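You operate a simulated robot arm through the tools that you are given. There is no shell and no other tool.

The job below is to be done with a simulated robot arm. You get a single attempt, and the scene is never put back.

Task
Wind the white spool back to 4 turns, then test it.
Fine: it ends in the blue dock; wire brake on Firm before the crank turns; free the green lever to lift the spool out; press Test; the tester's dial and switch, the orange winder button and the other spools stay.

It is judged by the outcome, as a careful person would: the job done as asked, and still so three seconds after it is handed in. It fails if anything else is knocked over, pushed out of place, dropped, spilled or broken.

Robot
A 6-joint arm with a fingered hand, fixed in place. Base frame: the origin is on the floor under the middle of its stand, x ahead of it, y to its left, z up; the work surface is at about z = 0.8. Lengths are in m, angles in degrees, forces in N, time in s.
With the tool pointing down near the work surface it reaches from about 0.26 to 0.7 m from the base axis. Its first joint turns from -166.0 to 166.0 degrees. Payload 4 kg.
The TCP is the grasp point between the finger pads, 0.026 m short of the fingertips. In the tool frame z runs along the fingers and y along their closing line. The gripper opens to 0.148 m; its body begins 0.073 m behind the TCP. The gripper is a hand of 3 fingers: y runs from the thumb to the fingers, the wrist lies at [0, 0, -0.239] in the tool frame, and closing takes about 1.5 s.
Orientation is that of the tool frame in the base frame, as a unit quaternion [x, y, z, w]. With the fingers straight down and closing along the base's y, the tool's x points along the base's -x, its y along +y and its z along -z.

Tools
- The arm moves only by the tool drive_tool. Its argument "commands" is a list of rows, each a list of 6 numbers: the shift along the base's x, y, z in m, then the turn, a rotation vector about the base's x, y, z in degrees. In form: [[tx, ty, tz, rx, ry, rz], ...]. A call has 1 to 20 rows; each row shifts and turns the commanded pose from where the row before left it. "claw" is the closure in counts, from 0 (fully open) to 255 (shut), set as the call begins (left out, the last holds). Rows are played at 5 a second. More than 0.05 m and 8.6 degrees between two rows, or a gripper value outside its range, and nothing of the call is played. A pose out of reach is approached as far as the arm can. The call stops where the force on the tool passes 40 N (or 10 N more than at its start, if that is more) or the arm is blocked; 0.2 s more then pass. Each finger travels about 0.153 m/s and halts on what it meets, pressing with about 28 N; the grip force reading is that of the motor and also rises with nothing between the fingers. The clock runs only during rows and for 0.2 s after the last one: add rows that do not move to give the fingers time. The reply holds the time, the measured pose of the TCP, the force on the tool along the base axes, the opening and the grip force, in the units named above and with some noise, with the torque about the TCP (base axes, N m) and any sound that the robot's microphone picked up, and new pictures: "views" is both (left out), scene, wrist or none.
- Cameras (640 x 400 px; columns grow to the right, rows downward): "scene" is fixed at [0.3953, 0.5041, 1.567]; the picture's right is [-0.98, -0.20, 0.00], its down [-0.20, 0.97, -0.16] and it looks along [0.03, -0.16, -0.99] (base axes); focal length 214 px, centre (320, 200). "wrist" rides on the gripper at [0.068, -0.039, -0.09] in the tool frame; the picture's right is [0.50, 0.87, 0.00], its down [-0.66, 0.38, -0.65] and it looks along [-0.57, 0.33, 0.76] (tool axes); focal length 222 px, centre (320, 200). There is no depth. A picture from a camera that has moved, and an enlarged one, comes with that camera's place and axes in the base frame and with its lens. The place of the scene camera against the robot may be out by one fixed shift of up to 0.012 m in any direction.
- lift_body(by): moves the trunk up (or, below 0, down) by that many m; the arm rides with it, the base frame stays. It gives what a move gives, with no picture.
- finger_targets(finger1, finger2, thumb_bend): sets how far each is bent, from 0 (flat) to 1 (curled in); at 0.3 the hand is open as for a grip, at 0.7 the pads meet at the TCP. One left out holds its place. A second passes; each finger stops where it meets its share of the squeeze, and holds until it gets a number again. A gripper value or a shape takes the hand back. It gives what a move gives, with no picture; readings hold the bend of each and the force on the fingers (four entries, about 0 where the hand has none), thumb and palm.
- grasp_type(shape): the hand has 3 fingers and takes this shape, open, in about a second: jaw (thumb against the fingers, like two jaws); tri (thumb and two fingers); tip (a fingertip pinch); poke (one finger out to press); point (the index stretched); flat (the hand flat); cup (the hand cupped); fist (a fist). The gripper value then closes the fingers along that shape, each until it touches; the sizes above hold for jaw. It gives what a move gives, with no picture.
- enlarge(camera, box): a new picture of the part [left, top, right, bottom] of that camera's present view, enlarged. The clock stands still meanwhile.
- job_done(): hands the job in; it is judged then, once.

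Nothing tells you positions but the pictures and the camera data. Unless the task says otherwise, let go and move clear before handing in.

The tools are called as a command line: name --pt "numbers of a row" for each row, then --argument value for the rest, lists and objects as JSON in quotes. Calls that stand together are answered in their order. drive_tool: Moves the arm, as the interface text tells. Its arguments: {"type":"object","properties":{"commands":{"type":"array"},"claw":{"type":"number"},"views":{"type":"string","enum":["both","scene","wrist","none"]}},"required":["commands"]} The other tools are called the same way: lift_body (by) moves the trunk up or down; grasp_type (shape) gives the hand a shape; finger_targets (finger1, finger2, thumb_bend) moves the fingers one by one; enlarge (camera, box) takes an enlarged picture of a part of a camera's view; job_done () hands the job in.

At the start:

```text
clock: 0.0
eef_pos: [0.3334, 0.2584, 1.2526]
tcp_rot: [0.0, 1.0, 0.0, 0.0]
force: [0.4, -1.0, 0.8]
ft_torque: [-0.03, 0.01, 0.03]
gripper_width: 0.1481
gripper_force: 0.0
shape: jaw
bend: [0.3, 0.3, 0.3]
finger forces: [0.0, 0.1, 0.0, 0.1, 0.0, 0.0]
trunk travel left (down, up): [-0.275, 0.042]
```

scene: 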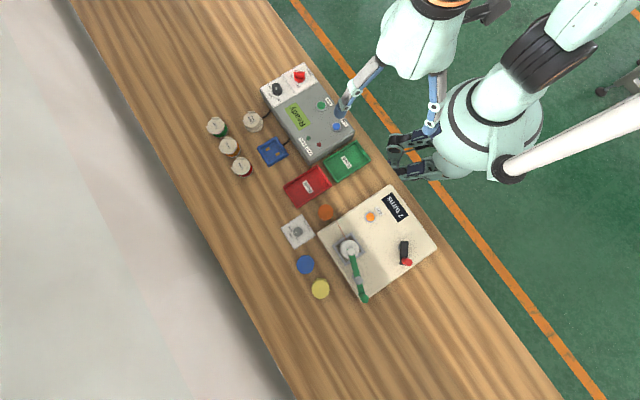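
wrist: 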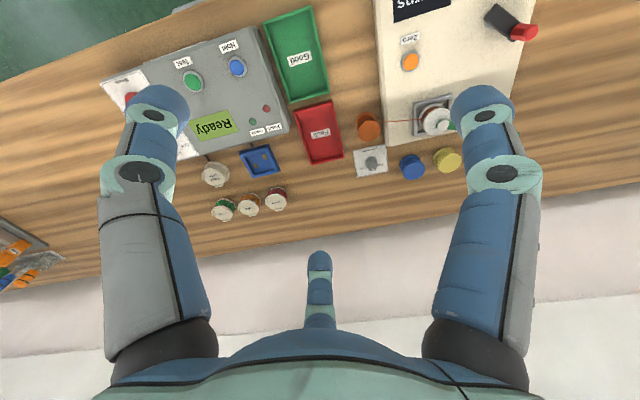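

I see a bench with a grey tester (display "Ready"), a blue dock, red/green trays, and a cream winder reading "7 turns" with a crank and a green lever over the white spool. I'll look closer before moving.

enlarge --camera "scene" --box '[270, 170, 450, 310]'

enlarge --camera "scene" --box '[200, 50, 380, 210]'

enlarge --camera "wrist" --box '[340, 0, 560, 200]'

enlarge --camera "wrist" --box '[100, 0, 340, 230]'

```text
2.86 times, centred on (360, 240) of scene
camera zoom: at [0.3953, 0.5041, 1.567], right [-0.98, -0.2, 0.0], down [-0.2, 0.97, -0.16], along [0.03, -0.16, -0.99], focal length 613 px, centre (206, 86)
```

zoom: 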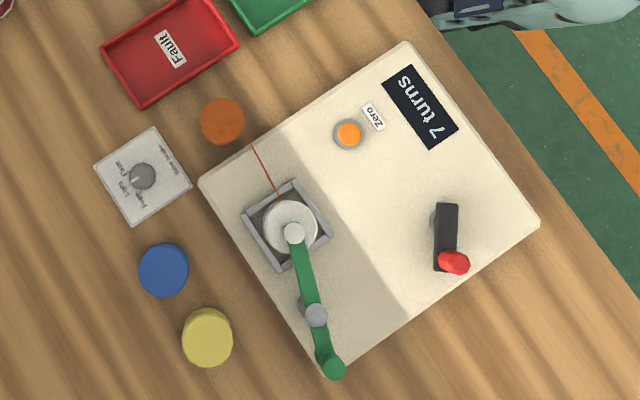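

```text
2.50 times, centred on (290, 130) of scene
camera zoom: at [0.3953, 0.5041, 1.567], right [-0.98, -0.2, 0.0], down [-0.2, 0.97, -0.16], along [0.03, -0.16, -0.99], focal length 536 px, centre (395, 375)
```

zoom: 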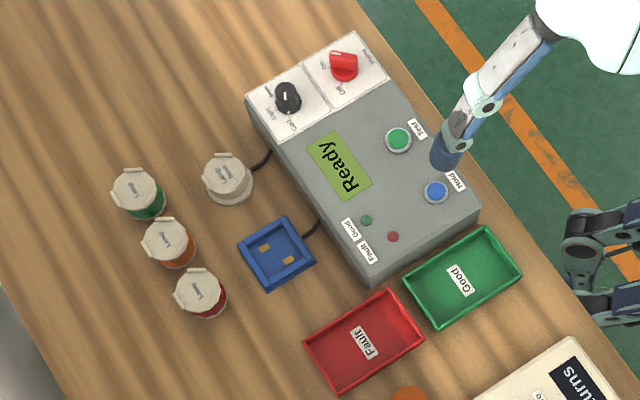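

```text
2.00 times, centred on (450, 100) of wrist
camera zoom: at [0.2657, 0.2196, 1.3442], right [-0.5, 0.87, 0.0], down [0.66, 0.38, 0.65], along [0.57, 0.33, -0.76], focal length 444 px, centre (60, 400)
```

zoom: 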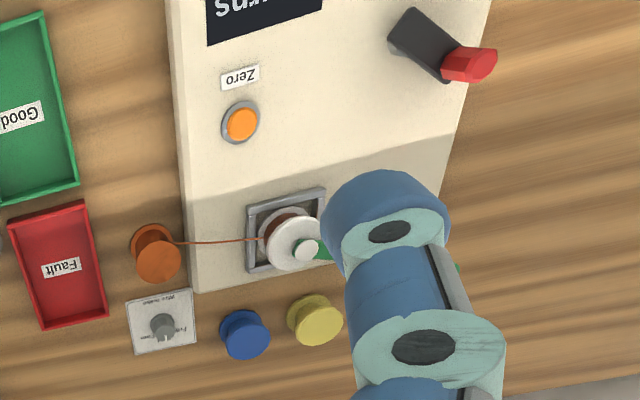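

```text
1.74 times, centred on (220, 115) of wrist
camera zoom: at [0.2657, 0.2196, 1.3442], right [-0.5, 0.87, 0.0], down [0.66, 0.38, 0.65], along [0.57, 0.33, -0.76], focal length 386 px, centre (494, 348)
```

zoom: 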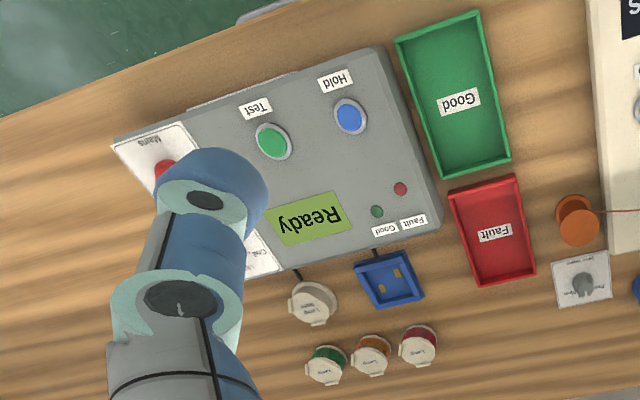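

I see the crank (black arm, red handle) on the winder near (0.14, 0.49), the spool near (0.29, 0.53), the brake knob near (0.47, 0.51), the blue dock near (0.62, 0.24) and the Test button near (0.48, 0.08). I'll move to look at the winder closely with the wrist camera.

drive_tool --pt "-0.033 0.01 -0.02 0 0 0" --pt "-0.033 0.01 -0.02 0 0 0" --pt "-0.033 0.01 -0.02 0 0 0" --pt "-0.033 0.01 -0.02 0 0 0" --pt "-0.033 0.01 -0.02 0 0 0" --pt "-0.033 0.01 -0.02 0 0 0" --pt "-0.033 0.01 -0.02 0 0 0" --pt "0 0 0 0 0 0"

```text
clock: 2.0
eef_pos: [0.1328, 0.3084, 1.1343]
tcp_rot: [0.051, 0.998, 0.028, 0.012]
force: [-0.5, 0.9, -0.8]
ft_torque: [0.01, -0.01, -0.03]
gripper_width: 0.1479
gripper_force: 0.1
shape: jaw
bend: [0.3, 0.3, 0.3]
finger forces: [0.1, 0.0, 0.0, 0.1, 0.0, 0.0]
trunk travel left (down, up): [-0.275, 0.042]
stopped in row 8: the arm was blocked; the commanded pose is now the measured one
camera wrist: at [0.0587, 0.2721, 1.2215], right [-0.41, 0.91, 0.04], down [0.67, 0.27, 0.69], along [0.62, 0.31, -0.72], focal length 222 px, centre (320, 200)
```

scene: 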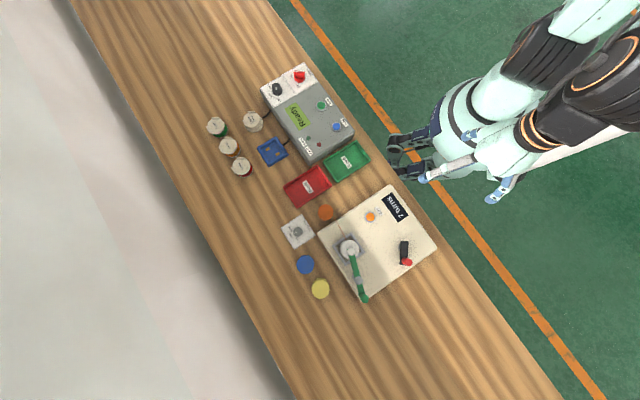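
wrist: 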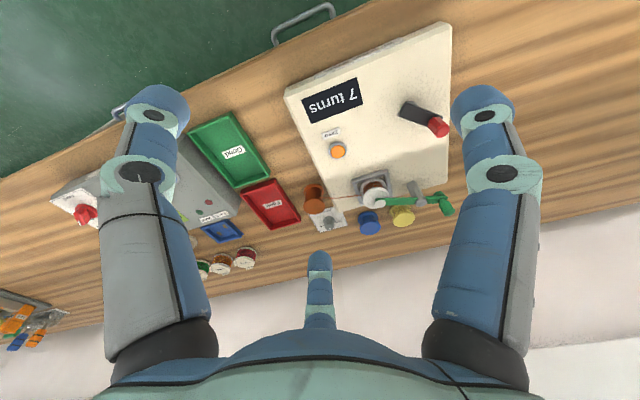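

The arm got blocked near its inner reach, but the wrist view now shows the winder well. I'll enlarge it.

enlarge --camera "wrist" --box '[280, 20, 480, 150]'

enlarge --camera "wrist" --box '[290, 130, 470, 250]'

enlarge --camera "scene" --box '[275, 205, 335, 260]'

enlarge --camera "scene" --box '[320, 215, 440, 305]'

```text
3.08 times, centred on (380, 85) of wrist
camera zoom: at [0.0587, 0.2721, 1.2215], right [-0.41, 0.91, 0.04], down [0.67, 0.27, 0.69], along [0.62, 0.31, -0.72], focal length 684 px, centre (135, 554)
```

zoom: 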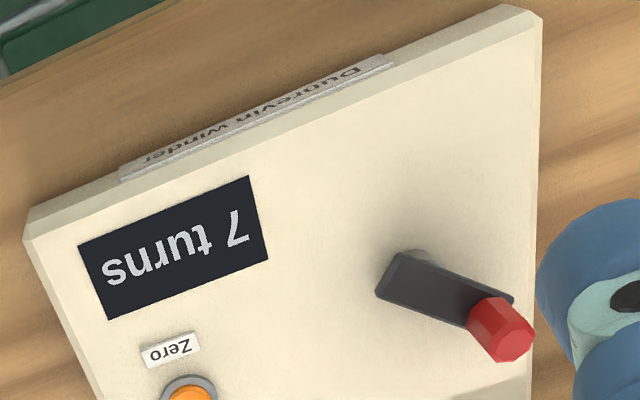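

```text
3.33 times, centred on (380, 190) of wrist
camera zoom: at [0.0587, 0.2721, 1.2215], right [-0.41, 0.91, 0.04], down [0.67, 0.27, 0.69], along [0.62, 0.31, -0.72], focal length 740 px, centre (120, 233)
```

zoom: 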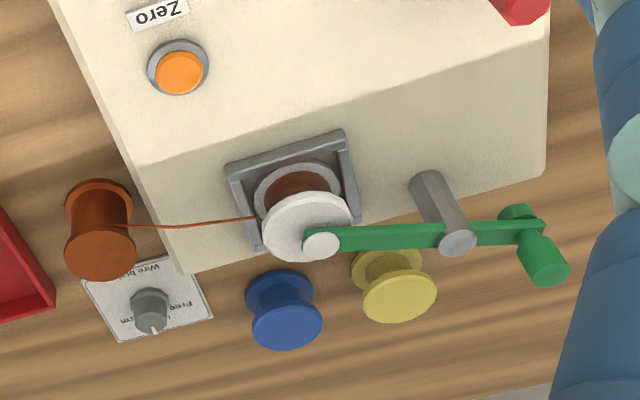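

```text
7.27 times, centred on (305, 232) of scene
camera zoom: at [0.3953, 0.5041, 1.567], right [-0.98, -0.2, 0.0], down [-0.2, 0.97, -0.16], along [0.03, -0.16, -0.99], focal length 1560 px, centre (429, -36)
```

zoom: 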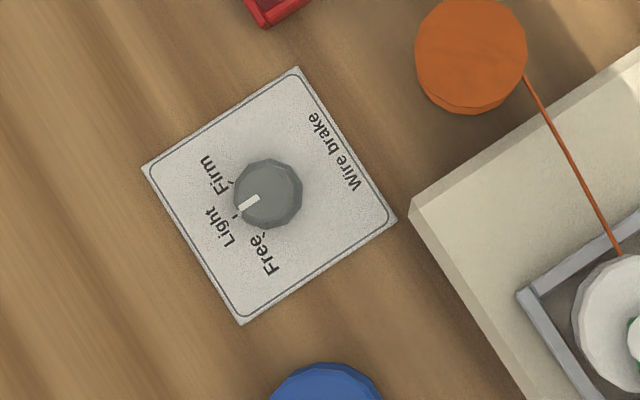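

```text
4.44 times, centred on (380, 260) of scene
camera zoom: at [0.3953, 0.5041, 1.567], right [-0.98, -0.2, 0.0], down [-0.2, 0.97, -0.16], along [0.03, -0.16, -0.99], focal length 953 px, centre (53, -67)
```

zoom: 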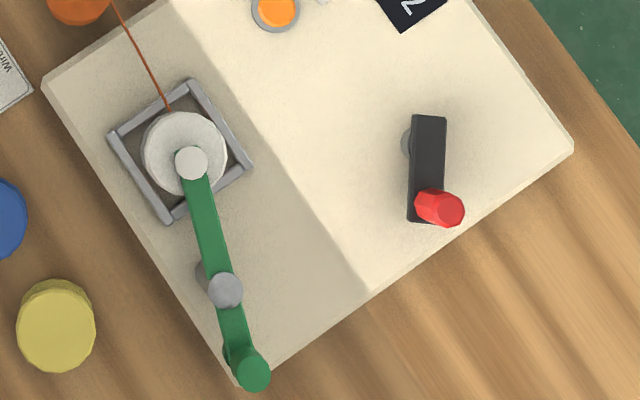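

The brake knob points at "Light" now and "Firm" is about 50° clockwise from it. The crank has an upright red handle and the green lever is a swing clamp on a grey post. I'll straighten the tool and move above the brake knob.

drive_tool --pt "0.035 0.018 0.0 -1.0 0.5 1.95" --pt "0.035 0.018 0.0 -1.0 0.5 1.95" --pt "0.035 0.018 0.0 -1.2 0.4 1.95" --pt "0.035 0.018 -0.005 0 0 0" --pt "0.035 0.018 -0.015 0 0 0" --pt "0.035 0.018 -0.02 0 0 0" --pt "0.035 0.018 -0.02 0 0 0" --pt "0.035 0.018 -0.02 0 0 0" --pt "0.035 0.018 -0.02 0 0 0" --pt "0 0 0 0 0 0"

```text
clock: 4.2
eef_pos: [0.446, 0.4737, 1.0322]
tcp_rot: [-0.006, 1.0, -0.003, -0.002]
force: [0.1, 0.0, 0.1]
ft_torque: [0.04, -0.03, 0.0]
gripper_width: 0.148
gripper_force: 0.1
shape: jaw
bend: [0.3, 0.3, 0.3]
finger forces: [0.0, 0.0, 0.0, 0.0, 0.1, 0.1]
trunk travel left (down, up): [-0.275, 0.042]
camera wrist: at [0.3778, 0.4354, 1.1232], right [-0.51, 0.86, 0.0], down [0.65, 0.39, 0.65], along [0.56, 0.33, -0.76], focal length 222 px, centre (320, 200)
```

scene: 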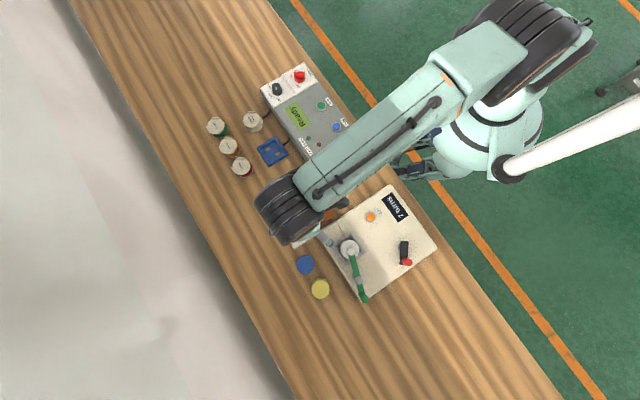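
wrist: 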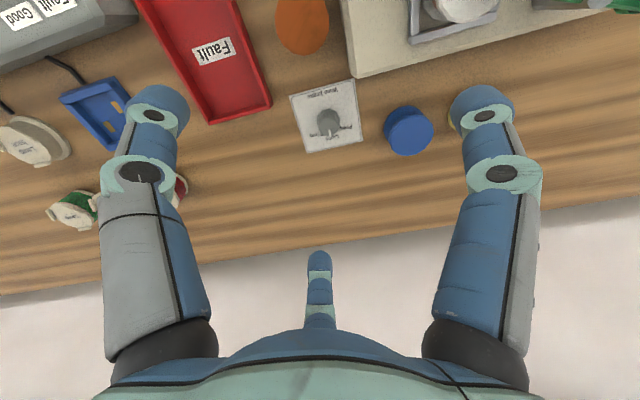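

The knob shows just ahead of the hand, near (0.476, 0.501). I'll enlarge to see the labels and its pointer.

enlarge --camera "wrist" --box '[270, 70, 390, 160]'

enlarge --camera "wrist" --box '[230, 0, 640, 180]'

```text
4.44 times, centred on (330, 115) of wrist
camera zoom: at [0.3778, 0.4354, 1.1232], right [-0.51, 0.86, 0.0], down [0.65, 0.39, 0.65], along [0.56, 0.33, -0.76], focal length 987 px, centre (276, 578)
```

zoom: 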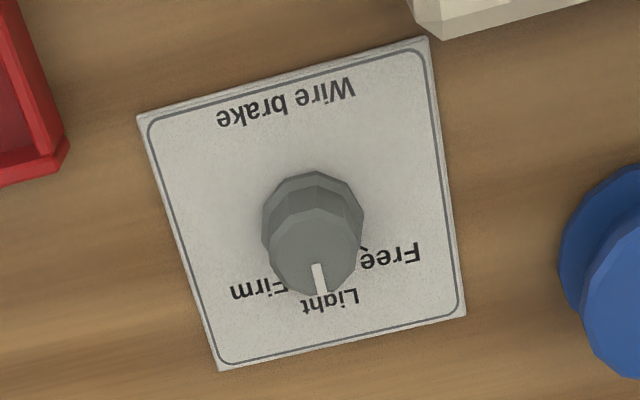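

```text
1.56 times, centred on (435, 90) of wrist
camera zoom: at [0.3778, 0.4354, 1.1232], right [-0.51, 0.86, 0.0], down [0.65, 0.39, 0.65], along [0.56, 0.33, -0.76], focal length 347 px, centre (140, 372)
```

zoom: 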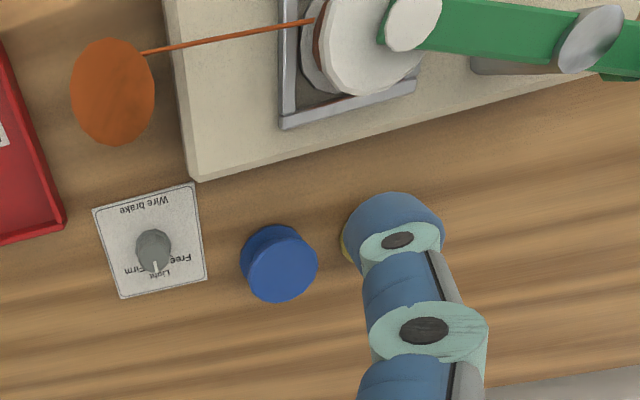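

The brake knob sits at about (0.476, 0.507), about 31 mm wide with its top near z = 0.828. I'll narrow the fingers and come down above it, checking on the way.

drive_tool --pt "0.015 0.0164 -0.02 0 0 0" --pt "0.015 0.0164 -0.02 0 0 0" --pt "0 0 -0.025 0 0 0" --pt "0 0 -0.025 0 0 0" --pt "0 0 -0.025 0 0 0" --pt "0 0 0 0 0 0" --pt "0 0 0 0 0 0" --claw 125

```text
clock: 5.8
eef_pos: [0.4756, 0.5064, 0.9176]
tcp_rot: [-0.006, 1.0, -0.004, -0.002]
force: [-0.5, 0.0, -0.6]
ft_torque: [-0.01, -0.02, 0.01]
gripper_width: 0.0761
gripper_force: 0.1
shape: jaw
bend: [0.36, 0.36, 0.7]
finger forces: [0.1, 0.0, 0.0, 0.0, 0.0, 0.1]
trunk travel left (down, up): [-0.275, 0.042]
camera wrist: at [0.408, 0.4675, 1.0079], right [-0.51, 0.86, 0.0], down [0.65, 0.39, 0.65], along [0.56, 0.33, -0.76], focal length 222 px, centre (320, 200)
```

scene: 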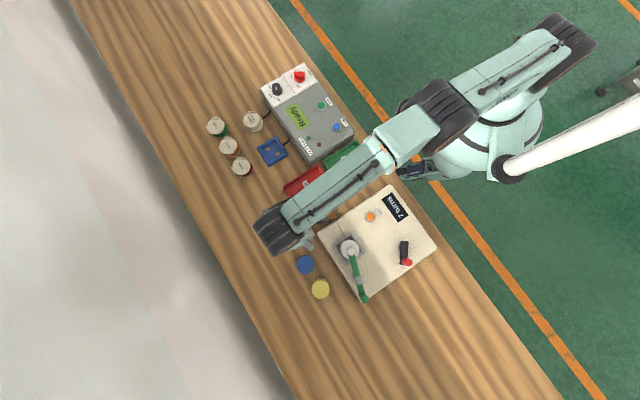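
wrist: 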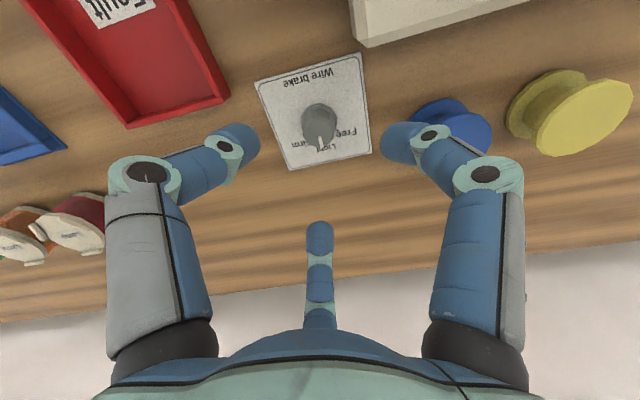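

The fingers close evenly around the tool axis and the knob lies ahead along the axis. I'll take a precise look before the last descent.

enlarge --camera "wrist" --box '[240, 40, 400, 190]'

```text
2.67 times, centred on (320, 115) of wrist
camera zoom: at [0.408, 0.4675, 1.0079], right [-0.51, 0.86, 0.0], down [0.65, 0.39, 0.65], along [0.56, 0.33, -0.76], focal length 592 px, centre (320, 427)
```

zoom: 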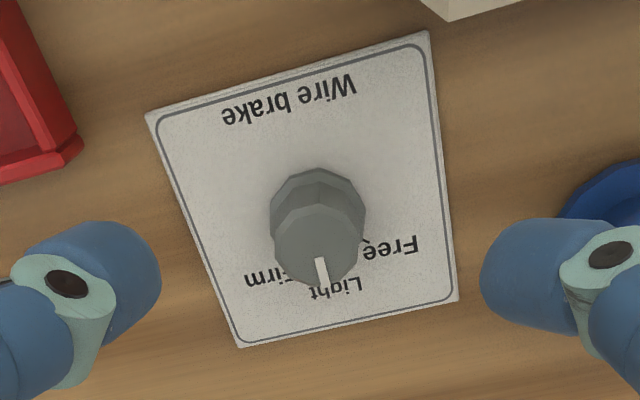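

Aligned over the knob. I'll descend around it and then close the fingers.

drive_tool --pt "0 0 -0.02 0 0 0" --pt "0 0 -0.02 0 0 0" --pt "0 0 -0.02 0 0 0" --pt "0 0 -0.018 0 0 0" --pt "0 0 0 0 0 0" --claw 125 --views "wrist"

```text
clock: 7.0
eef_pos: [0.4735, 0.5073, 0.838]
tcp_rot: [-0.007, 1.0, -0.004, -0.002]
force: [0.3, 0.2, -0.1]
ft_torque: [-0.01, -0.01, -0.06]
gripper_width: 0.0762
gripper_force: 0.0
shape: jaw
bend: [0.36, 0.36, 0.7]
finger forces: [0.1, 0.0, 0.1, 0.0, 0.1, 0.0]
trunk travel left (down, up): [-0.275, 0.042]
camera wrist: at [0.4063, 0.4678, 0.9286], right [-0.51, 0.86, 0.0], down [0.65, 0.39, 0.65], along [0.56, 0.33, -0.76], focal length 222 px, centre (320, 200)
```

wrist: 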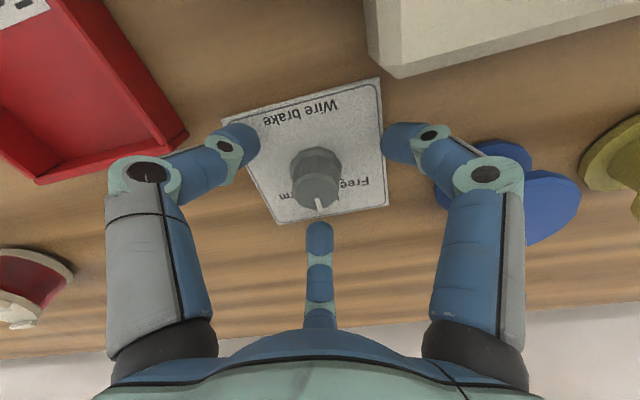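

drive_tool --pt "0 0 0 0 0 0" --pt "0 0 0 0 0 0" --pt "0 0 0 0 0 0" --pt "0 0 0 0 0 0" --pt "0 0 0 0 0 0" --pt "0 0 0 0 0 0" --claw 255 --views "wrist"

```text
clock: 8.4
eef_pos: [0.4746, 0.5069, 0.8365]
tcp_rot: [-0.006, 1.0, -0.004, -0.002]
force: [-2.0, -1.3, -5.7]
ft_torque: [-0.04, 0.07, -0.01]
gripper_width: 0.028
gripper_force: 27.4
shape: jaw
bend: [0.74, 0.76, 0.7]
finger forces: [24.7, 24.5, 0.0, 0.1, 26.2, 0.1]
trunk travel left (down, up): [-0.275, 0.042]
camera wrist: at [0.4061, 0.4679, 0.9284], right [-0.51, 0.86, 0.0], down [0.65, 0.39, 0.65], along [0.56, 0.33, -0.76], focal length 222 px, centre (320, 200)
```

wrist: 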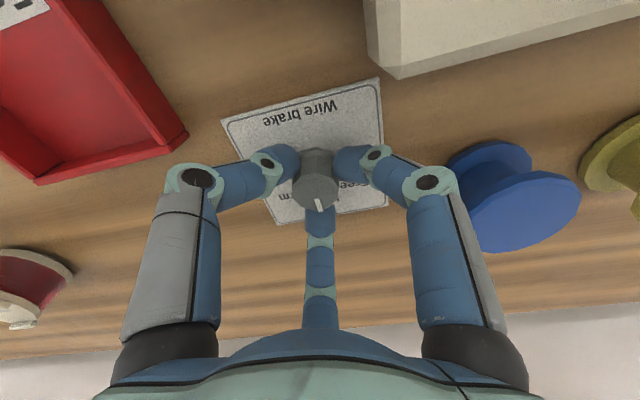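

Gripped with about 25 N on each finger. I'll turn the knob clockwise (seen from above) in small steps.

drive_tool --pt "0 0 0 0 0 -5" --pt "0 0 0 0 0 -5" --pt "0 0 0 0 0 -5" --pt "0 0 0 0 0 -5" --pt "0 0 0 0 0 -5" --pt "0 0 0 0 0 -5" --pt "0 0 0 0 0 -5" --pt "0 0 0 0 0 -5" --pt "0 0 0 0 0 0" --views "both"

```text
clock: 10.4
eef_pos: [0.4755, 0.5066, 0.8373]
tcp_rot: [0.336, 0.942, -0.004, -0.003]
force: [-0.9, 7.3, -16.0]
ft_torque: [0.18, 0.08, -0.01]
gripper_width: 0.027
gripper_force: 27.9
shape: jaw
bend: [0.74, 0.76, 0.7]
finger forces: [29.6, 24.3, 0.0, 0.0, 22.3, 0.0]
trunk travel left (down, up): [-0.275, 0.042]
camera wrist: at [0.3985, 0.5206, 0.929], right [0.16, 0.99, -0.01], down [0.75, -0.12, 0.65], along [0.64, -0.11, -0.76], focal length 222 px, centre (320, 200)
```

scene: 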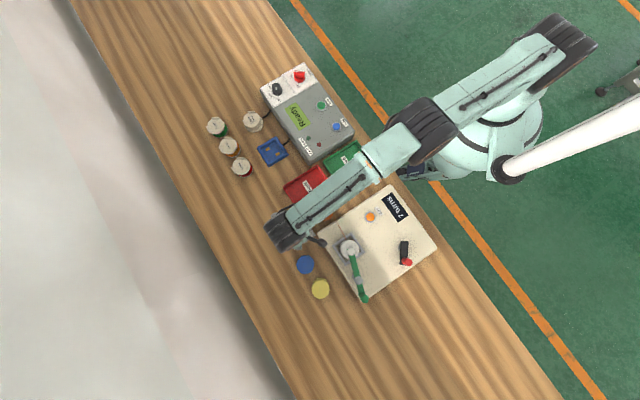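
wrist: 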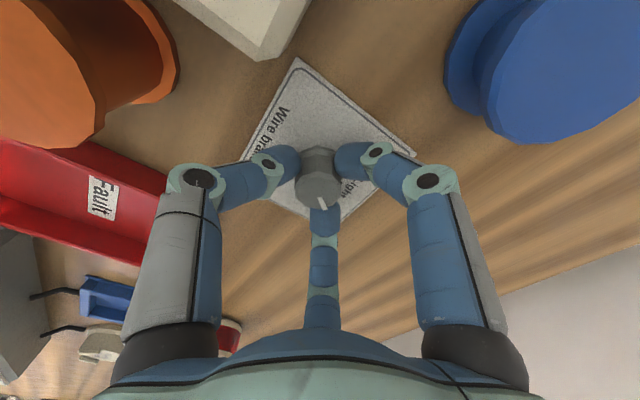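

enlarge --camera "wrist" --box '[240, 130, 400, 230]'

```text
4.00 times, centred on (320, 180) of wrist
camera zoom: at [0.3985, 0.5206, 0.929], right [0.16, 0.99, -0.01], down [0.75, -0.12, 0.65], along [0.64, -0.11, -0.76], focal length 888 px, centre (320, 280)
```

zoom: 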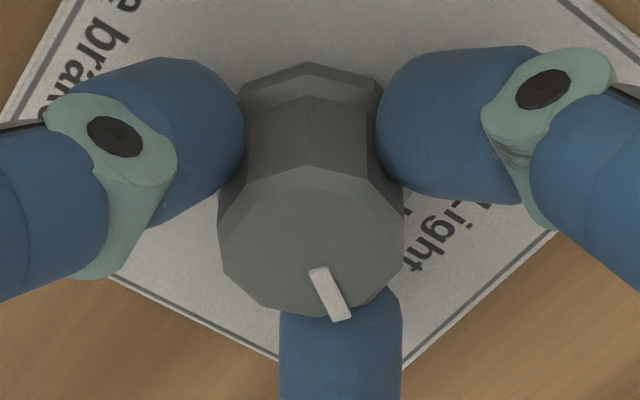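

The pointer has come round to roughly 12° from the Firm axis; a little further and then I'll let go to check.

drive_tool --pt "0 0 0 0 0 -5" --pt "0 0 0 0 0 -5" --pt "0 0 0 0 0 0" --pt "0 0 0 0 0 0" --views "wrist"

enlarge --camera "wrist" --box '[240, 130, 400, 230]'

```text
clock: 11.4
eef_pos: [0.4746, 0.5068, 0.837]
tcp_rot: [0.417, 0.909, -0.003, -0.004]
force: [1.4, 8.7, -14.7]
ft_torque: [0.25, 0.04, -0.03]
gripper_width: 0.0267
gripper_force: 27.3
shape: jaw
bend: [0.74, 0.76, 0.7]
finger forces: [29.9, 25.0, 0.0, 0.0, 22.1, 0.0]
trunk travel left (down, up): [-0.275, 0.042]
camera wrist: at [0.4019, 0.5336, 0.9289], right [0.33, 0.94, -0.01], down [0.72, -0.25, 0.65], along [0.61, -0.22, -0.76], focal length 222 px, centre (320, 200)
```

wrist: 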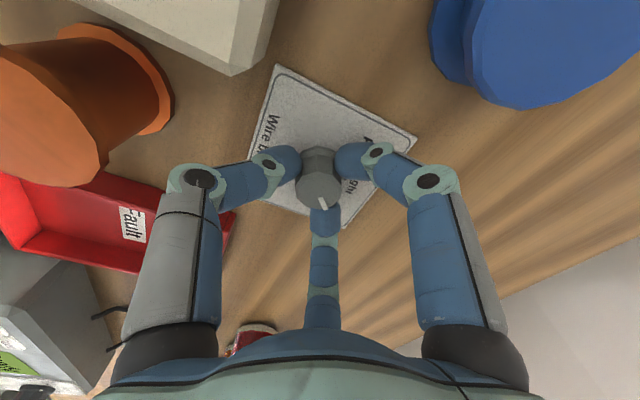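

```text
4.00 times, centred on (320, 180) of wrist
camera zoom: at [0.4019, 0.5336, 0.9289], right [0.33, 0.94, -0.01], down [0.72, -0.25, 0.65], along [0.61, -0.22, -0.76], focal length 888 px, centre (320, 280)
```

zoom: 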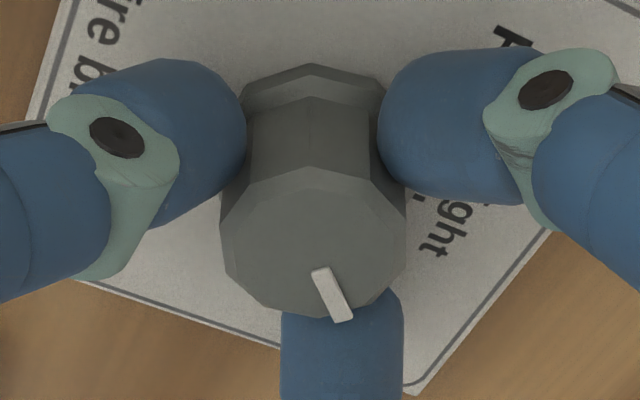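

The pointer now reads about 2°, near where "Firm" is. I'll let go, rise, and check it against the label.

drive_tool --pt "0 0 0 0 0 0" --pt "0 0 0 0 0 0" --pt "0 0 0 0 0 0" --pt "0 0 0 0 0 0" --pt "0 0 0.02 0 0 0" --pt "0 0 0.03 0 0 0" --pt "0 0 0.03 0 0 0" --pt "0 0 0 0 0 0" --claw 125 --views "wrist"

enlarge --camera "wrist" --box '[240, 40, 400, 190]'

```text
clock: 13.2
eef_pos: [0.4763, 0.5066, 0.9175]
tcp_rot: [0.418, 0.909, -0.002, -0.003]
force: [0.2, 0.7, -0.5]
ft_torque: [-0.01, -0.02, 0.0]
gripper_width: 0.0748
gripper_force: 0.1
shape: jaw
bend: [0.36, 0.36, 0.7]
finger forces: [0.1, 0.0, 0.1, 0.0, 0.1, 0.0]
trunk travel left (down, up): [-0.275, 0.042]
camera wrist: at [0.4021, 0.5326, 1.0094], right [0.33, 0.94, 0.0], down [0.72, -0.25, 0.65], along [0.61, -0.22, -0.76], focal length 222 px, centre (320, 200)
```

wrist: 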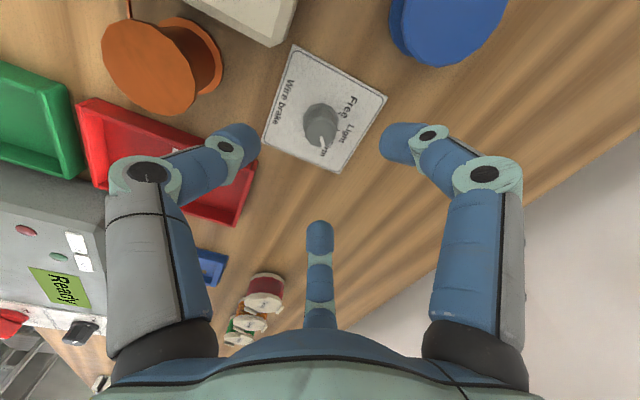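

```text
2.67 times, centred on (320, 115) of wrist
camera zoom: at [0.4021, 0.5326, 1.0094], right [0.33, 0.94, 0.0], down [0.72, -0.25, 0.65], along [0.61, -0.22, -0.76], focal length 592 px, centre (320, 427)
```

zoom: 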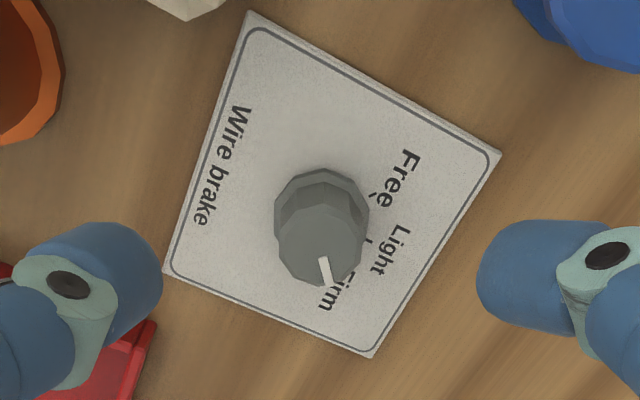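

The knob's pointer is on "Firm". Next I'll rise and go over to the crank, turning the wrist so its camera faces the turn counter.

drive_tool --pt "0 0 0.045 0 0 0" --pt "0 0 0.045 0 0 0" --pt "0 0 0.045 0 0 0" --pt "-0.0425 -0.003 0 0 0 -7.4" --pt "-0.0425 -0.003 0 0 0 -7.4" --pt "-0.0425 -0.003 0 0 0 -7.4" --pt "-0.0425 -0.003 0 0 0 -7.4" --pt "-0.0425 -0.003 0 0 0 -7.4" --pt "-0.0425 -0.003 0 0 0 -7.4" --pt "-0.0425 -0.003 0 0 0 -7.4" --pt "-0.0425 -0.003 0 0 0 -7.4" --pt "0 0 0 0 0 0"

```text
clock: 15.8
eef_pos: [0.3979, 0.5467, 1.0795]
tcp_rot: [0.572, 0.82, -0.009, -0.006]
force: [0.1, 0.9, 0.5]
ft_torque: [0.03, 0.02, 0.01]
gripper_width: 0.075
gripper_force: 0.0
shape: jaw
bend: [0.36, 0.36, 0.7]
finger forces: [0.0, 0.0, 0.1, 0.1, 0.0, 0.0]
out of reach, approached as far as the arm can: row 3, 4, 5, 6, 7, 8, 9, 10, 11
trunk travel left (down, up): [-0.275, 0.042]
camera wrist: at [0.3393, 0.5969, 1.1704], right [0.64, 0.77, -0.02], down [0.6, -0.48, 0.65], along [0.49, -0.42, -0.76], focal length 222 px, centre (320, 200)
```

scene: 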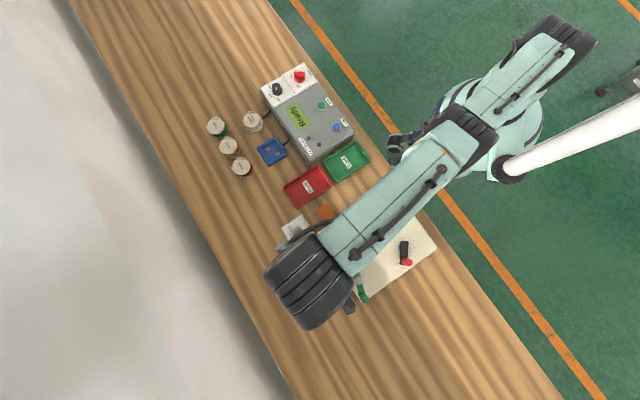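
wrist: 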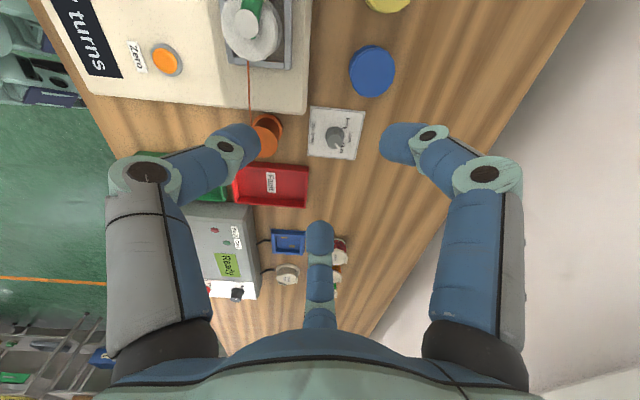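

The first rows were out of reach at that height and the arm lagged. I'll hold a moment to see where it settles.

drive_tool --pt "0 0 0 0 0 0" --pt "0 0 0 0 0 0" --views "none"

```text
clock: 16.4
eef_pos: [0.398, 0.5461, 1.0797]
tcp_rot: [0.571, 0.821, -0.01, -0.006]
force: [0.7, -0.6, -0.6]
ft_torque: [-0.01, 0.01, -0.01]
gripper_width: 0.075
gripper_force: 0.0
shape: jaw
bend: [0.36, 0.36, 0.7]
finger forces: [0.0, 0.0, 0.0, 0.1, 0.1, 0.1]
trunk travel left (down, up): [-0.275, 0.042]
```

drive_tool --pt "-0.02 -0.02 -0.01 0 0 0" --pt "-0.02 -0.02 -0.01 0 0 0" --pt "0 0 0 0 0 0" --views "none"

```text
clock: 17.2
eef_pos: [0.3992, 0.5465, 1.0784]
tcp_rot: [0.571, 0.821, -0.01, -0.005]
force: [-0.4, -0.5, -1.5]
ft_torque: [-0.01, 0.01, 0.0]
gripper_width: 0.0753
gripper_force: 0.0
shape: jaw
bend: [0.36, 0.36, 0.7]
finger forces: [0.0, 0.0, 0.0, 0.0, 0.1, 0.0]
out of reach, approached as far as the arm can: row 1, 2
trunk travel left (down, up): [-0.275, 0.042]
```

The wrist seems to be at its turning limit. I'll test by turning it back a little.

drive_tool --pt "0 0 0 0 0 8" --pt "0 0 0 0 0 0" --views "none"

```text
clock: 17.8
eef_pos: [0.4003, 0.5462, 1.0779]
tcp_rot: [0.512, 0.859, -0.01, -0.005]
force: [-0.9, -0.8, 0.4]
ft_torque: [-0.03, 0.02, 0.06]
gripper_width: 0.0749
gripper_force: 0.0
shape: jaw
bend: [0.36, 0.36, 0.7]
finger forces: [0.0, 0.0, 0.1, 0.0, 0.0, 0.0]
trunk travel left (down, up): [-0.275, 0.042]
```

It responds normally, so it was only a joint limit. I'll turn the wrist back to neutral while moving over the crank.

drive_tool --pt "-0.033 -0.007 -0.0035 0 0 7.7" --pt "-0.033 -0.007 -0.0035 0 0 7.7" --pt "-0.033 -0.007 -0.0035 0 0 7.7" --pt "-0.033 -0.007 -0.0035 0 0 7.7" --pt "-0.033 -0.007 -0.0035 0 0 7.7" --pt "-0.033 -0.007 -0.0035 0 0 7.7" --pt "-0.033 -0.007 -0.0035 0 0 7.7" --pt "-0.033 -0.007 -0.0035 0 0 7.7" --pt "0 0 0 0 0 0"

```text
clock: 19.8
eef_pos: [0.3468, 0.5766, 1.0854]
tcp_rot: [0.352, 0.936, -0.018, -0.004]
force: [-0.3, 0.7, 0.0]
ft_torque: [-0.01, 0.0, 0.0]
gripper_width: 0.075
gripper_force: 0.1
shape: jaw
bend: [0.36, 0.36, 0.7]
finger forces: [0.0, 0.0, 0.0, 0.0, 0.0, 0.0]
out of reach, approached as far as the arm can: row 1, 2, 3, 4, 5, 6, 7, 8
trunk travel left (down, up): [-0.275, 0.042]
camera wrist: at [0.2696, 0.5945, 1.1773], right [0.19, 0.98, -0.03], down [0.76, -0.13, 0.64], along [0.63, -0.15, -0.76], focal length 222 px, centre (320, 200)
```

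scene: 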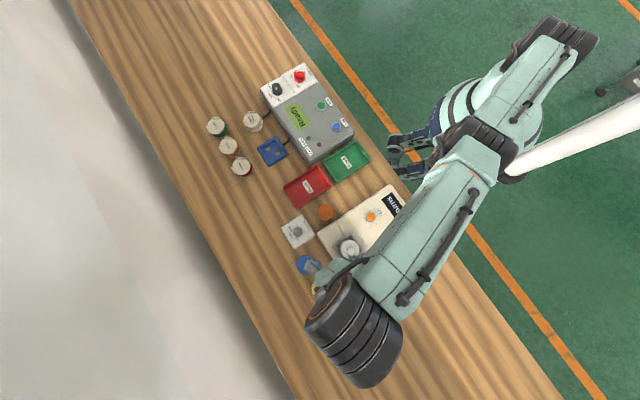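
wrist: 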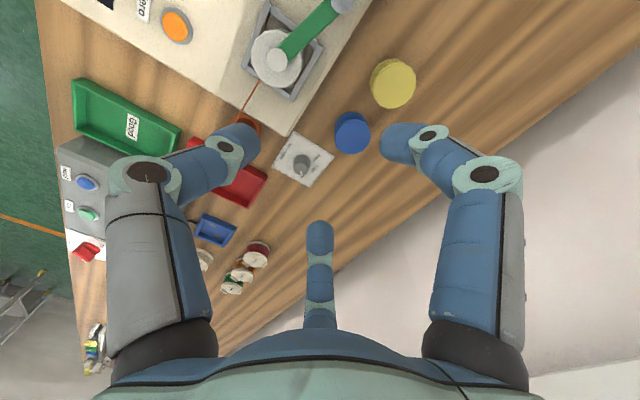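

The arm is nearly straight at this height, which locks it. I'll lower a bit to bend the elbow before moving inward.

drive_tool --pt "0 0 -0.03 0 0 0" --pt "0 0 -0.03 0 0 0" --pt "-0.01 -0.015 -0.01 0 0 0" --pt "-0.01 -0.015 0 0 0 0" --pt "0 0 0 0 0 0" --views "scene"

```text
clock: 21.0
eef_pos: [0.3533, 0.5869, 1.0285]
tcp_rot: [0.351, 0.936, -0.019, -0.005]
force: [0.6, -0.5, -0.2]
ft_torque: [0.02, 0.04, 0.0]
gripper_width: 0.075
gripper_force: 0.1
shape: jaw
bend: [0.36, 0.36, 0.7]
finger forces: [0.0, 0.0, 0.1, 0.0, 0.0, 0.0]
out of reach, approached as far as the arm can: row 1, 2, 3, 4
trunk travel left (down, up): [-0.275, 0.042]
```

scene: 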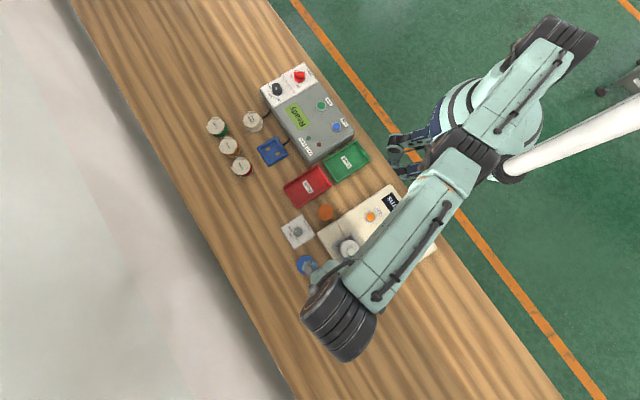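

The arm is still straight. I'll try larger inward steps to make the elbow fold.

drive_tool --pt "-0.025 -0.042 0 0 0 0" --pt "-0.025 -0.042 0 0 0 0" --pt "-0.025 -0.042 0 0 0 0" --pt "-0.025 -0.042 0 0 0 0" --pt "0 0 0 0 0 0" --views "none"

```text
clock: 22.2
eef_pos: [0.3514, 0.5878, 1.0289]
tcp_rot: [0.351, 0.936, -0.019, -0.005]
force: [0.2, 0.1, -0.3]
ft_torque: [-0.01, 0.0, 0.02]
gripper_width: 0.075
gripper_force: 0.0
shape: jaw
bend: [0.36, 0.36, 0.7]
finger forces: [0.0, 0.0, 0.0, 0.1, 0.0, 0.0]
out of reach, approached as far as the arm can: row 1, 2, 3, 4
trunk travel left (down, up): [-0.275, 0.042]
```

The geometry fits a fully straightened arm about the shoulder. I'll try moving upward and inward, the other way the elbow can flex.

drive_tool --pt "-0.01 -0.017 0.04 0 0 0" --pt "-0.01 -0.017 0.04 0 0 0" --pt "-0.01 -0.017 0.04 0 0 0" --pt "0 0 0 0 0 0" --views "none"

```text
clock: 23.2
eef_pos: [0.34, 0.5656, 1.1229]
tcp_rot: [0.351, 0.936, -0.019, -0.004]
force: [-0.1, 0.1, 0.8]
ft_torque: [-0.03, -0.02, 0.0]
gripper_width: 0.0752
gripper_force: 0.0
shape: jaw
bend: [0.36, 0.36, 0.7]
finger forces: [0.0, 0.0, 0.0, 0.0, 0.1, 0.1]
out of reach, approached as far as the arm can: row 1, 2, 3
trunk travel left (down, up): [-0.275, 0.042]
```

Still straight. A pitch of the tool should force the elbow to flex, so I'll tilt the tip inward while drawing it toward the base.

drive_tool --pt "-0.0255 -0.042 0 -6.8 4.1 0" --pt "-0.0255 -0.042 0 -6.8 4.1 0" --pt "0 0 0 0 0 0" --views "none"

```text
clock: 24.0
eef_pos: [0.3117, 0.521, 1.1012]
tcp_rot: [0.347, 0.926, -0.147, -0.028]
force: [-0.3, 0.4, 0.0]
ft_torque: [-0.03, 0.02, -0.01]
gripper_width: 0.0752
gripper_force: 0.0
shape: jaw
bend: [0.36, 0.36, 0.7]
finger forces: [0.0, 0.0, 0.0, 0.1, 0.0, 0.0]
out of reach, approached as far as the arm can: row 1, 2
trunk travel left (down, up): [-0.275, 0.042]
```

drive_tool --pt "0.0 0.0 0 6.8 -4.1 0" --pt "0.0 0.0 0 6.8 -4.1 0" --pt "0.0 0.0 0 6.8 -4.1 0" --pt "0 0 0 0 0 0" --views "scene"

```text
clock: 25.0
eef_pos: [0.3116, 0.5185, 1.1042]
tcp_rot: [0.351, 0.935, 0.051, 0.008]
force: [-0.1, -0.3, 0.0]
ft_torque: [0.01, -0.03, 0.0]
gripper_width: 0.0753
gripper_force: 0.0
shape: jaw
bend: [0.36, 0.36, 0.7]
finger forces: [0.0, 0.1, 0.0, 0.0, 0.0, 0.0]
trunk travel left (down, up): [-0.275, 0.042]
```

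scene: 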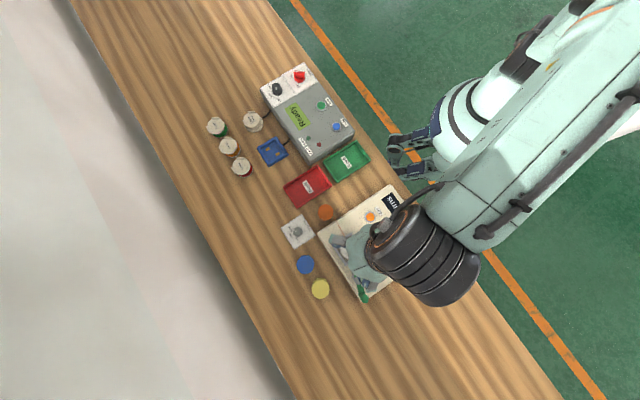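

The elbow folded and the arm moves freely again. I'll straighten the tool and go over the crank, staying well inside reach from now on.

drive_tool --pt "-0.0294 -0.0081 -0.009 -1.0 0.16 6.86" --pt "-0.0294 -0.0081 -0.009 -1.0 0.16 6.86" --pt "-0.0294 -0.0081 -0.009 -1.0 0.16 6.86" --pt "-0.0294 -0.0081 -0.009 -1.0 0.16 6.86" --pt "-0.0294 -0.0081 -0.009 -1.0 0.16 6.86" --pt "-0.0294 -0.0081 -0.009 -1.0 0.16 6.86" --pt "0 0 0 0 0 0"

```text
clock: 26.6
eef_pos: [0.1374, 0.4663, 1.0451]
tcp_rot: [0.002, 1.0, -0.007, -0.001]
force: [-0.1, 0.2, 0.9]
ft_torque: [0.04, -0.02, -0.05]
gripper_width: 0.0751
gripper_force: 0.1
shape: jaw
bend: [0.36, 0.36, 0.7]
finger forces: [0.0, 0.1, 0.1, 0.0, 0.0, 0.0]
trunk travel left (down, up): [-0.275, 0.042]
camera wrist: at [0.0694, 0.4295, 1.1357], right [-0.5, 0.87, -0.01], down [0.66, 0.39, 0.65], along [0.57, 0.31, -0.76], focal length 222 px, centre (320, 200)
```

scene: 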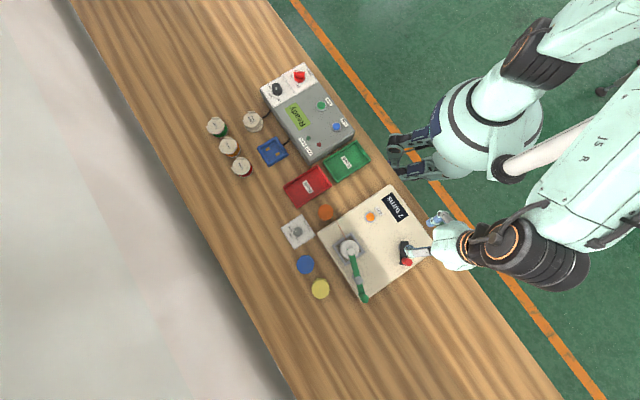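
wrist: 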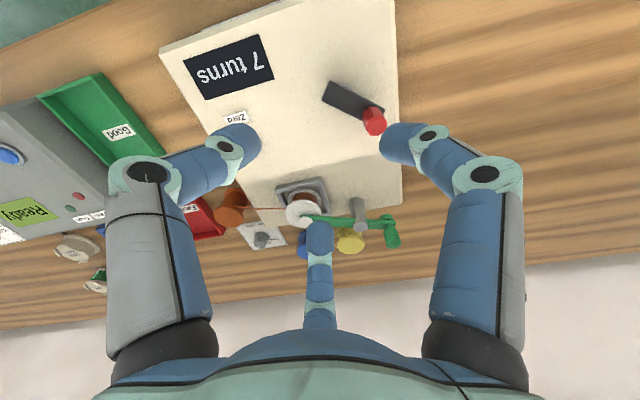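

The counter is readable in the scene view even with the hand over the crank. I'll zoom on the crank, the lever and the brake knob.

enlarge --camera "wrist" --box '[290, 60, 420, 150]'

enlarge --camera "scene" --box '[275, 205, 335, 260]'

enlarge --camera "wrist" --box '[220, 150, 420, 270]'

enlarge --camera "scene" --box '[360, 180, 440, 280]'

```text
4.44 times, centred on (355, 105) of wrist
camera zoom: at [0.0694, 0.4295, 1.1357], right [-0.5, 0.87, -0.01], down [0.66, 0.39, 0.65], along [0.57, 0.31, -0.76], focal length 987 px, centre (164, 622)
```

zoom: 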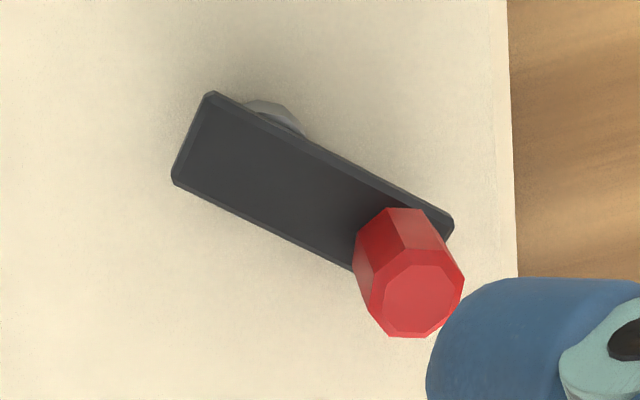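

```text
7.27 times, centred on (305, 232) of scene
camera zoom: at [0.3953, 0.5041, 1.567], right [-0.98, -0.2, 0.0], down [-0.2, 0.97, -0.16], along [0.03, -0.16, -0.99], focal length 1560 px, centre (429, -36)
```

zoom: 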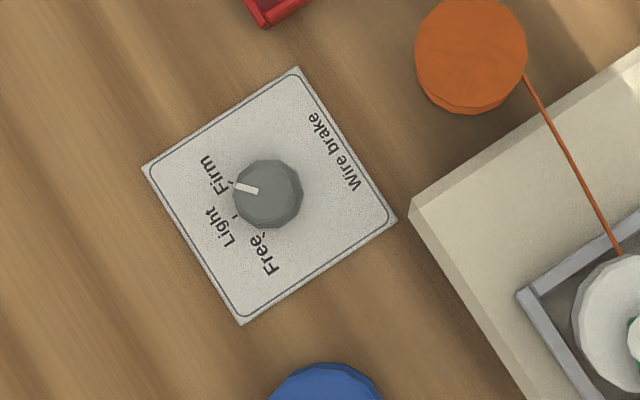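

```text
3.20 times, centred on (320, 210) of wrist
camera zoom: at [0.0694, 0.4295, 1.1357], right [-0.5, 0.87, -0.01], down [0.66, 0.39, 0.65], along [0.57, 0.31, -0.76], focal length 711 px, centre (320, 168)
```

zoom: 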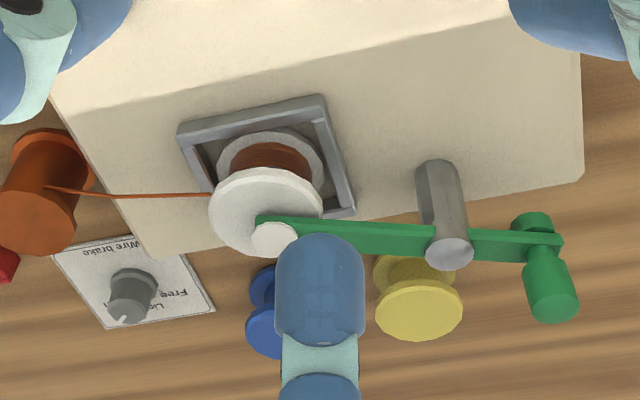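

```text
4.00 times, centred on (400, 230) of scene
camera zoom: at [0.3953, 0.5041, 1.567], right [-0.98, -0.2, 0.0], down [-0.2, 0.97, -0.16], along [0.03, -0.16, -0.99], focal length 858 px, centre (0, 80)
```

zoom: 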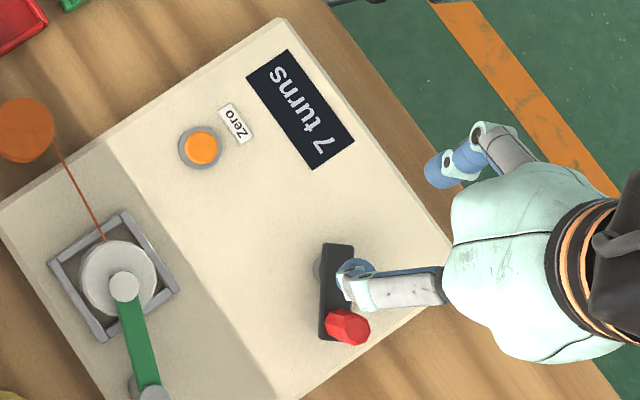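

The brake points exactly at Firm. The crank's red handle is about 22 mm wide at (0.123, 0.524), top z ≈ 0.907, turning about (0.123, 0.482) with a radius near 42 mm. I'll line up above it.

drive_tool --pt "-0.005 0.019 -0.02 0 0 0" --pt "-0.005 0.019 -0.02 0 0 0" --pt "-0.005 0.019 -0.02 0 0 0" --pt "0 0 -0.02 0 0 0" --pt "0 0 0 0 0 0" --views "both"

enlarge --camera "wrist" --box '[240, 80, 400, 210]'

```text
clock: 27.8
eef_pos: [0.1211, 0.5273, 0.9697]
tcp_rot: [-0.001, 1.0, -0.002, 0.001]
force: [-0.1, -0.3, -0.5]
ft_torque: [0.0, 0.0, 0.0]
gripper_width: 0.0749
gripper_force: 0.0
shape: jaw
bend: [0.36, 0.36, 0.7]
finger forces: [0.0, 0.1, 0.0, 0.1, 0.0, 0.1]
trunk travel left (down, up): [-0.275, 0.042]
camera wrist: at [0.0527, 0.4875, 1.0601], right [-0.5, 0.87, 0.0], down [0.65, 0.38, 0.65], along [0.57, 0.33, -0.76], focal length 222 px, centre (320, 200)
```

scene: 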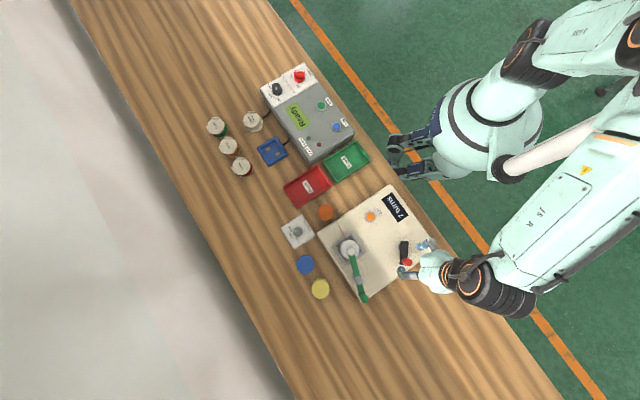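
wrist: 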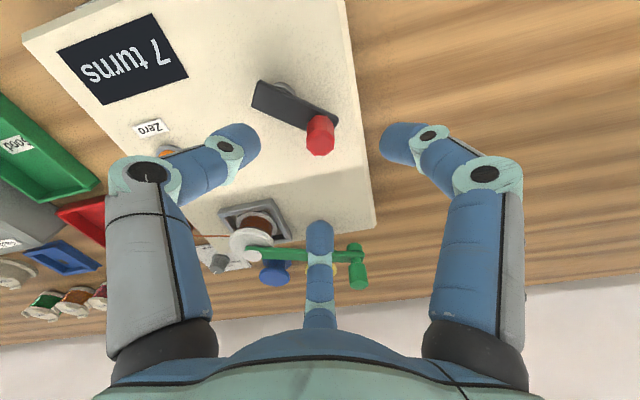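

```text
3.08 times, centred on (320, 145) of wrist
camera zoom: at [0.0527, 0.4875, 1.0601], right [-0.5, 0.87, 0.0], down [0.65, 0.38, 0.65], along [0.57, 0.33, -0.76], focal length 684 px, centre (320, 369)
```

zoom: 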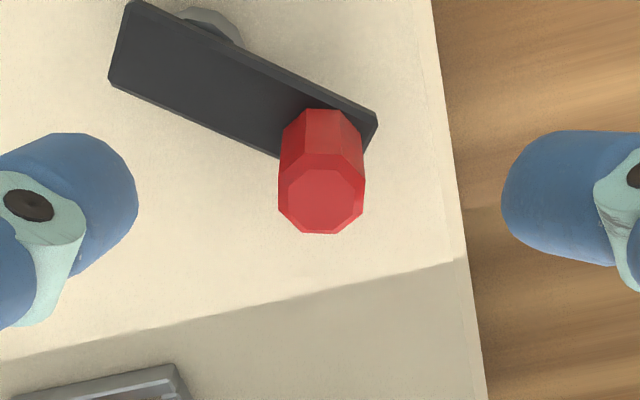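

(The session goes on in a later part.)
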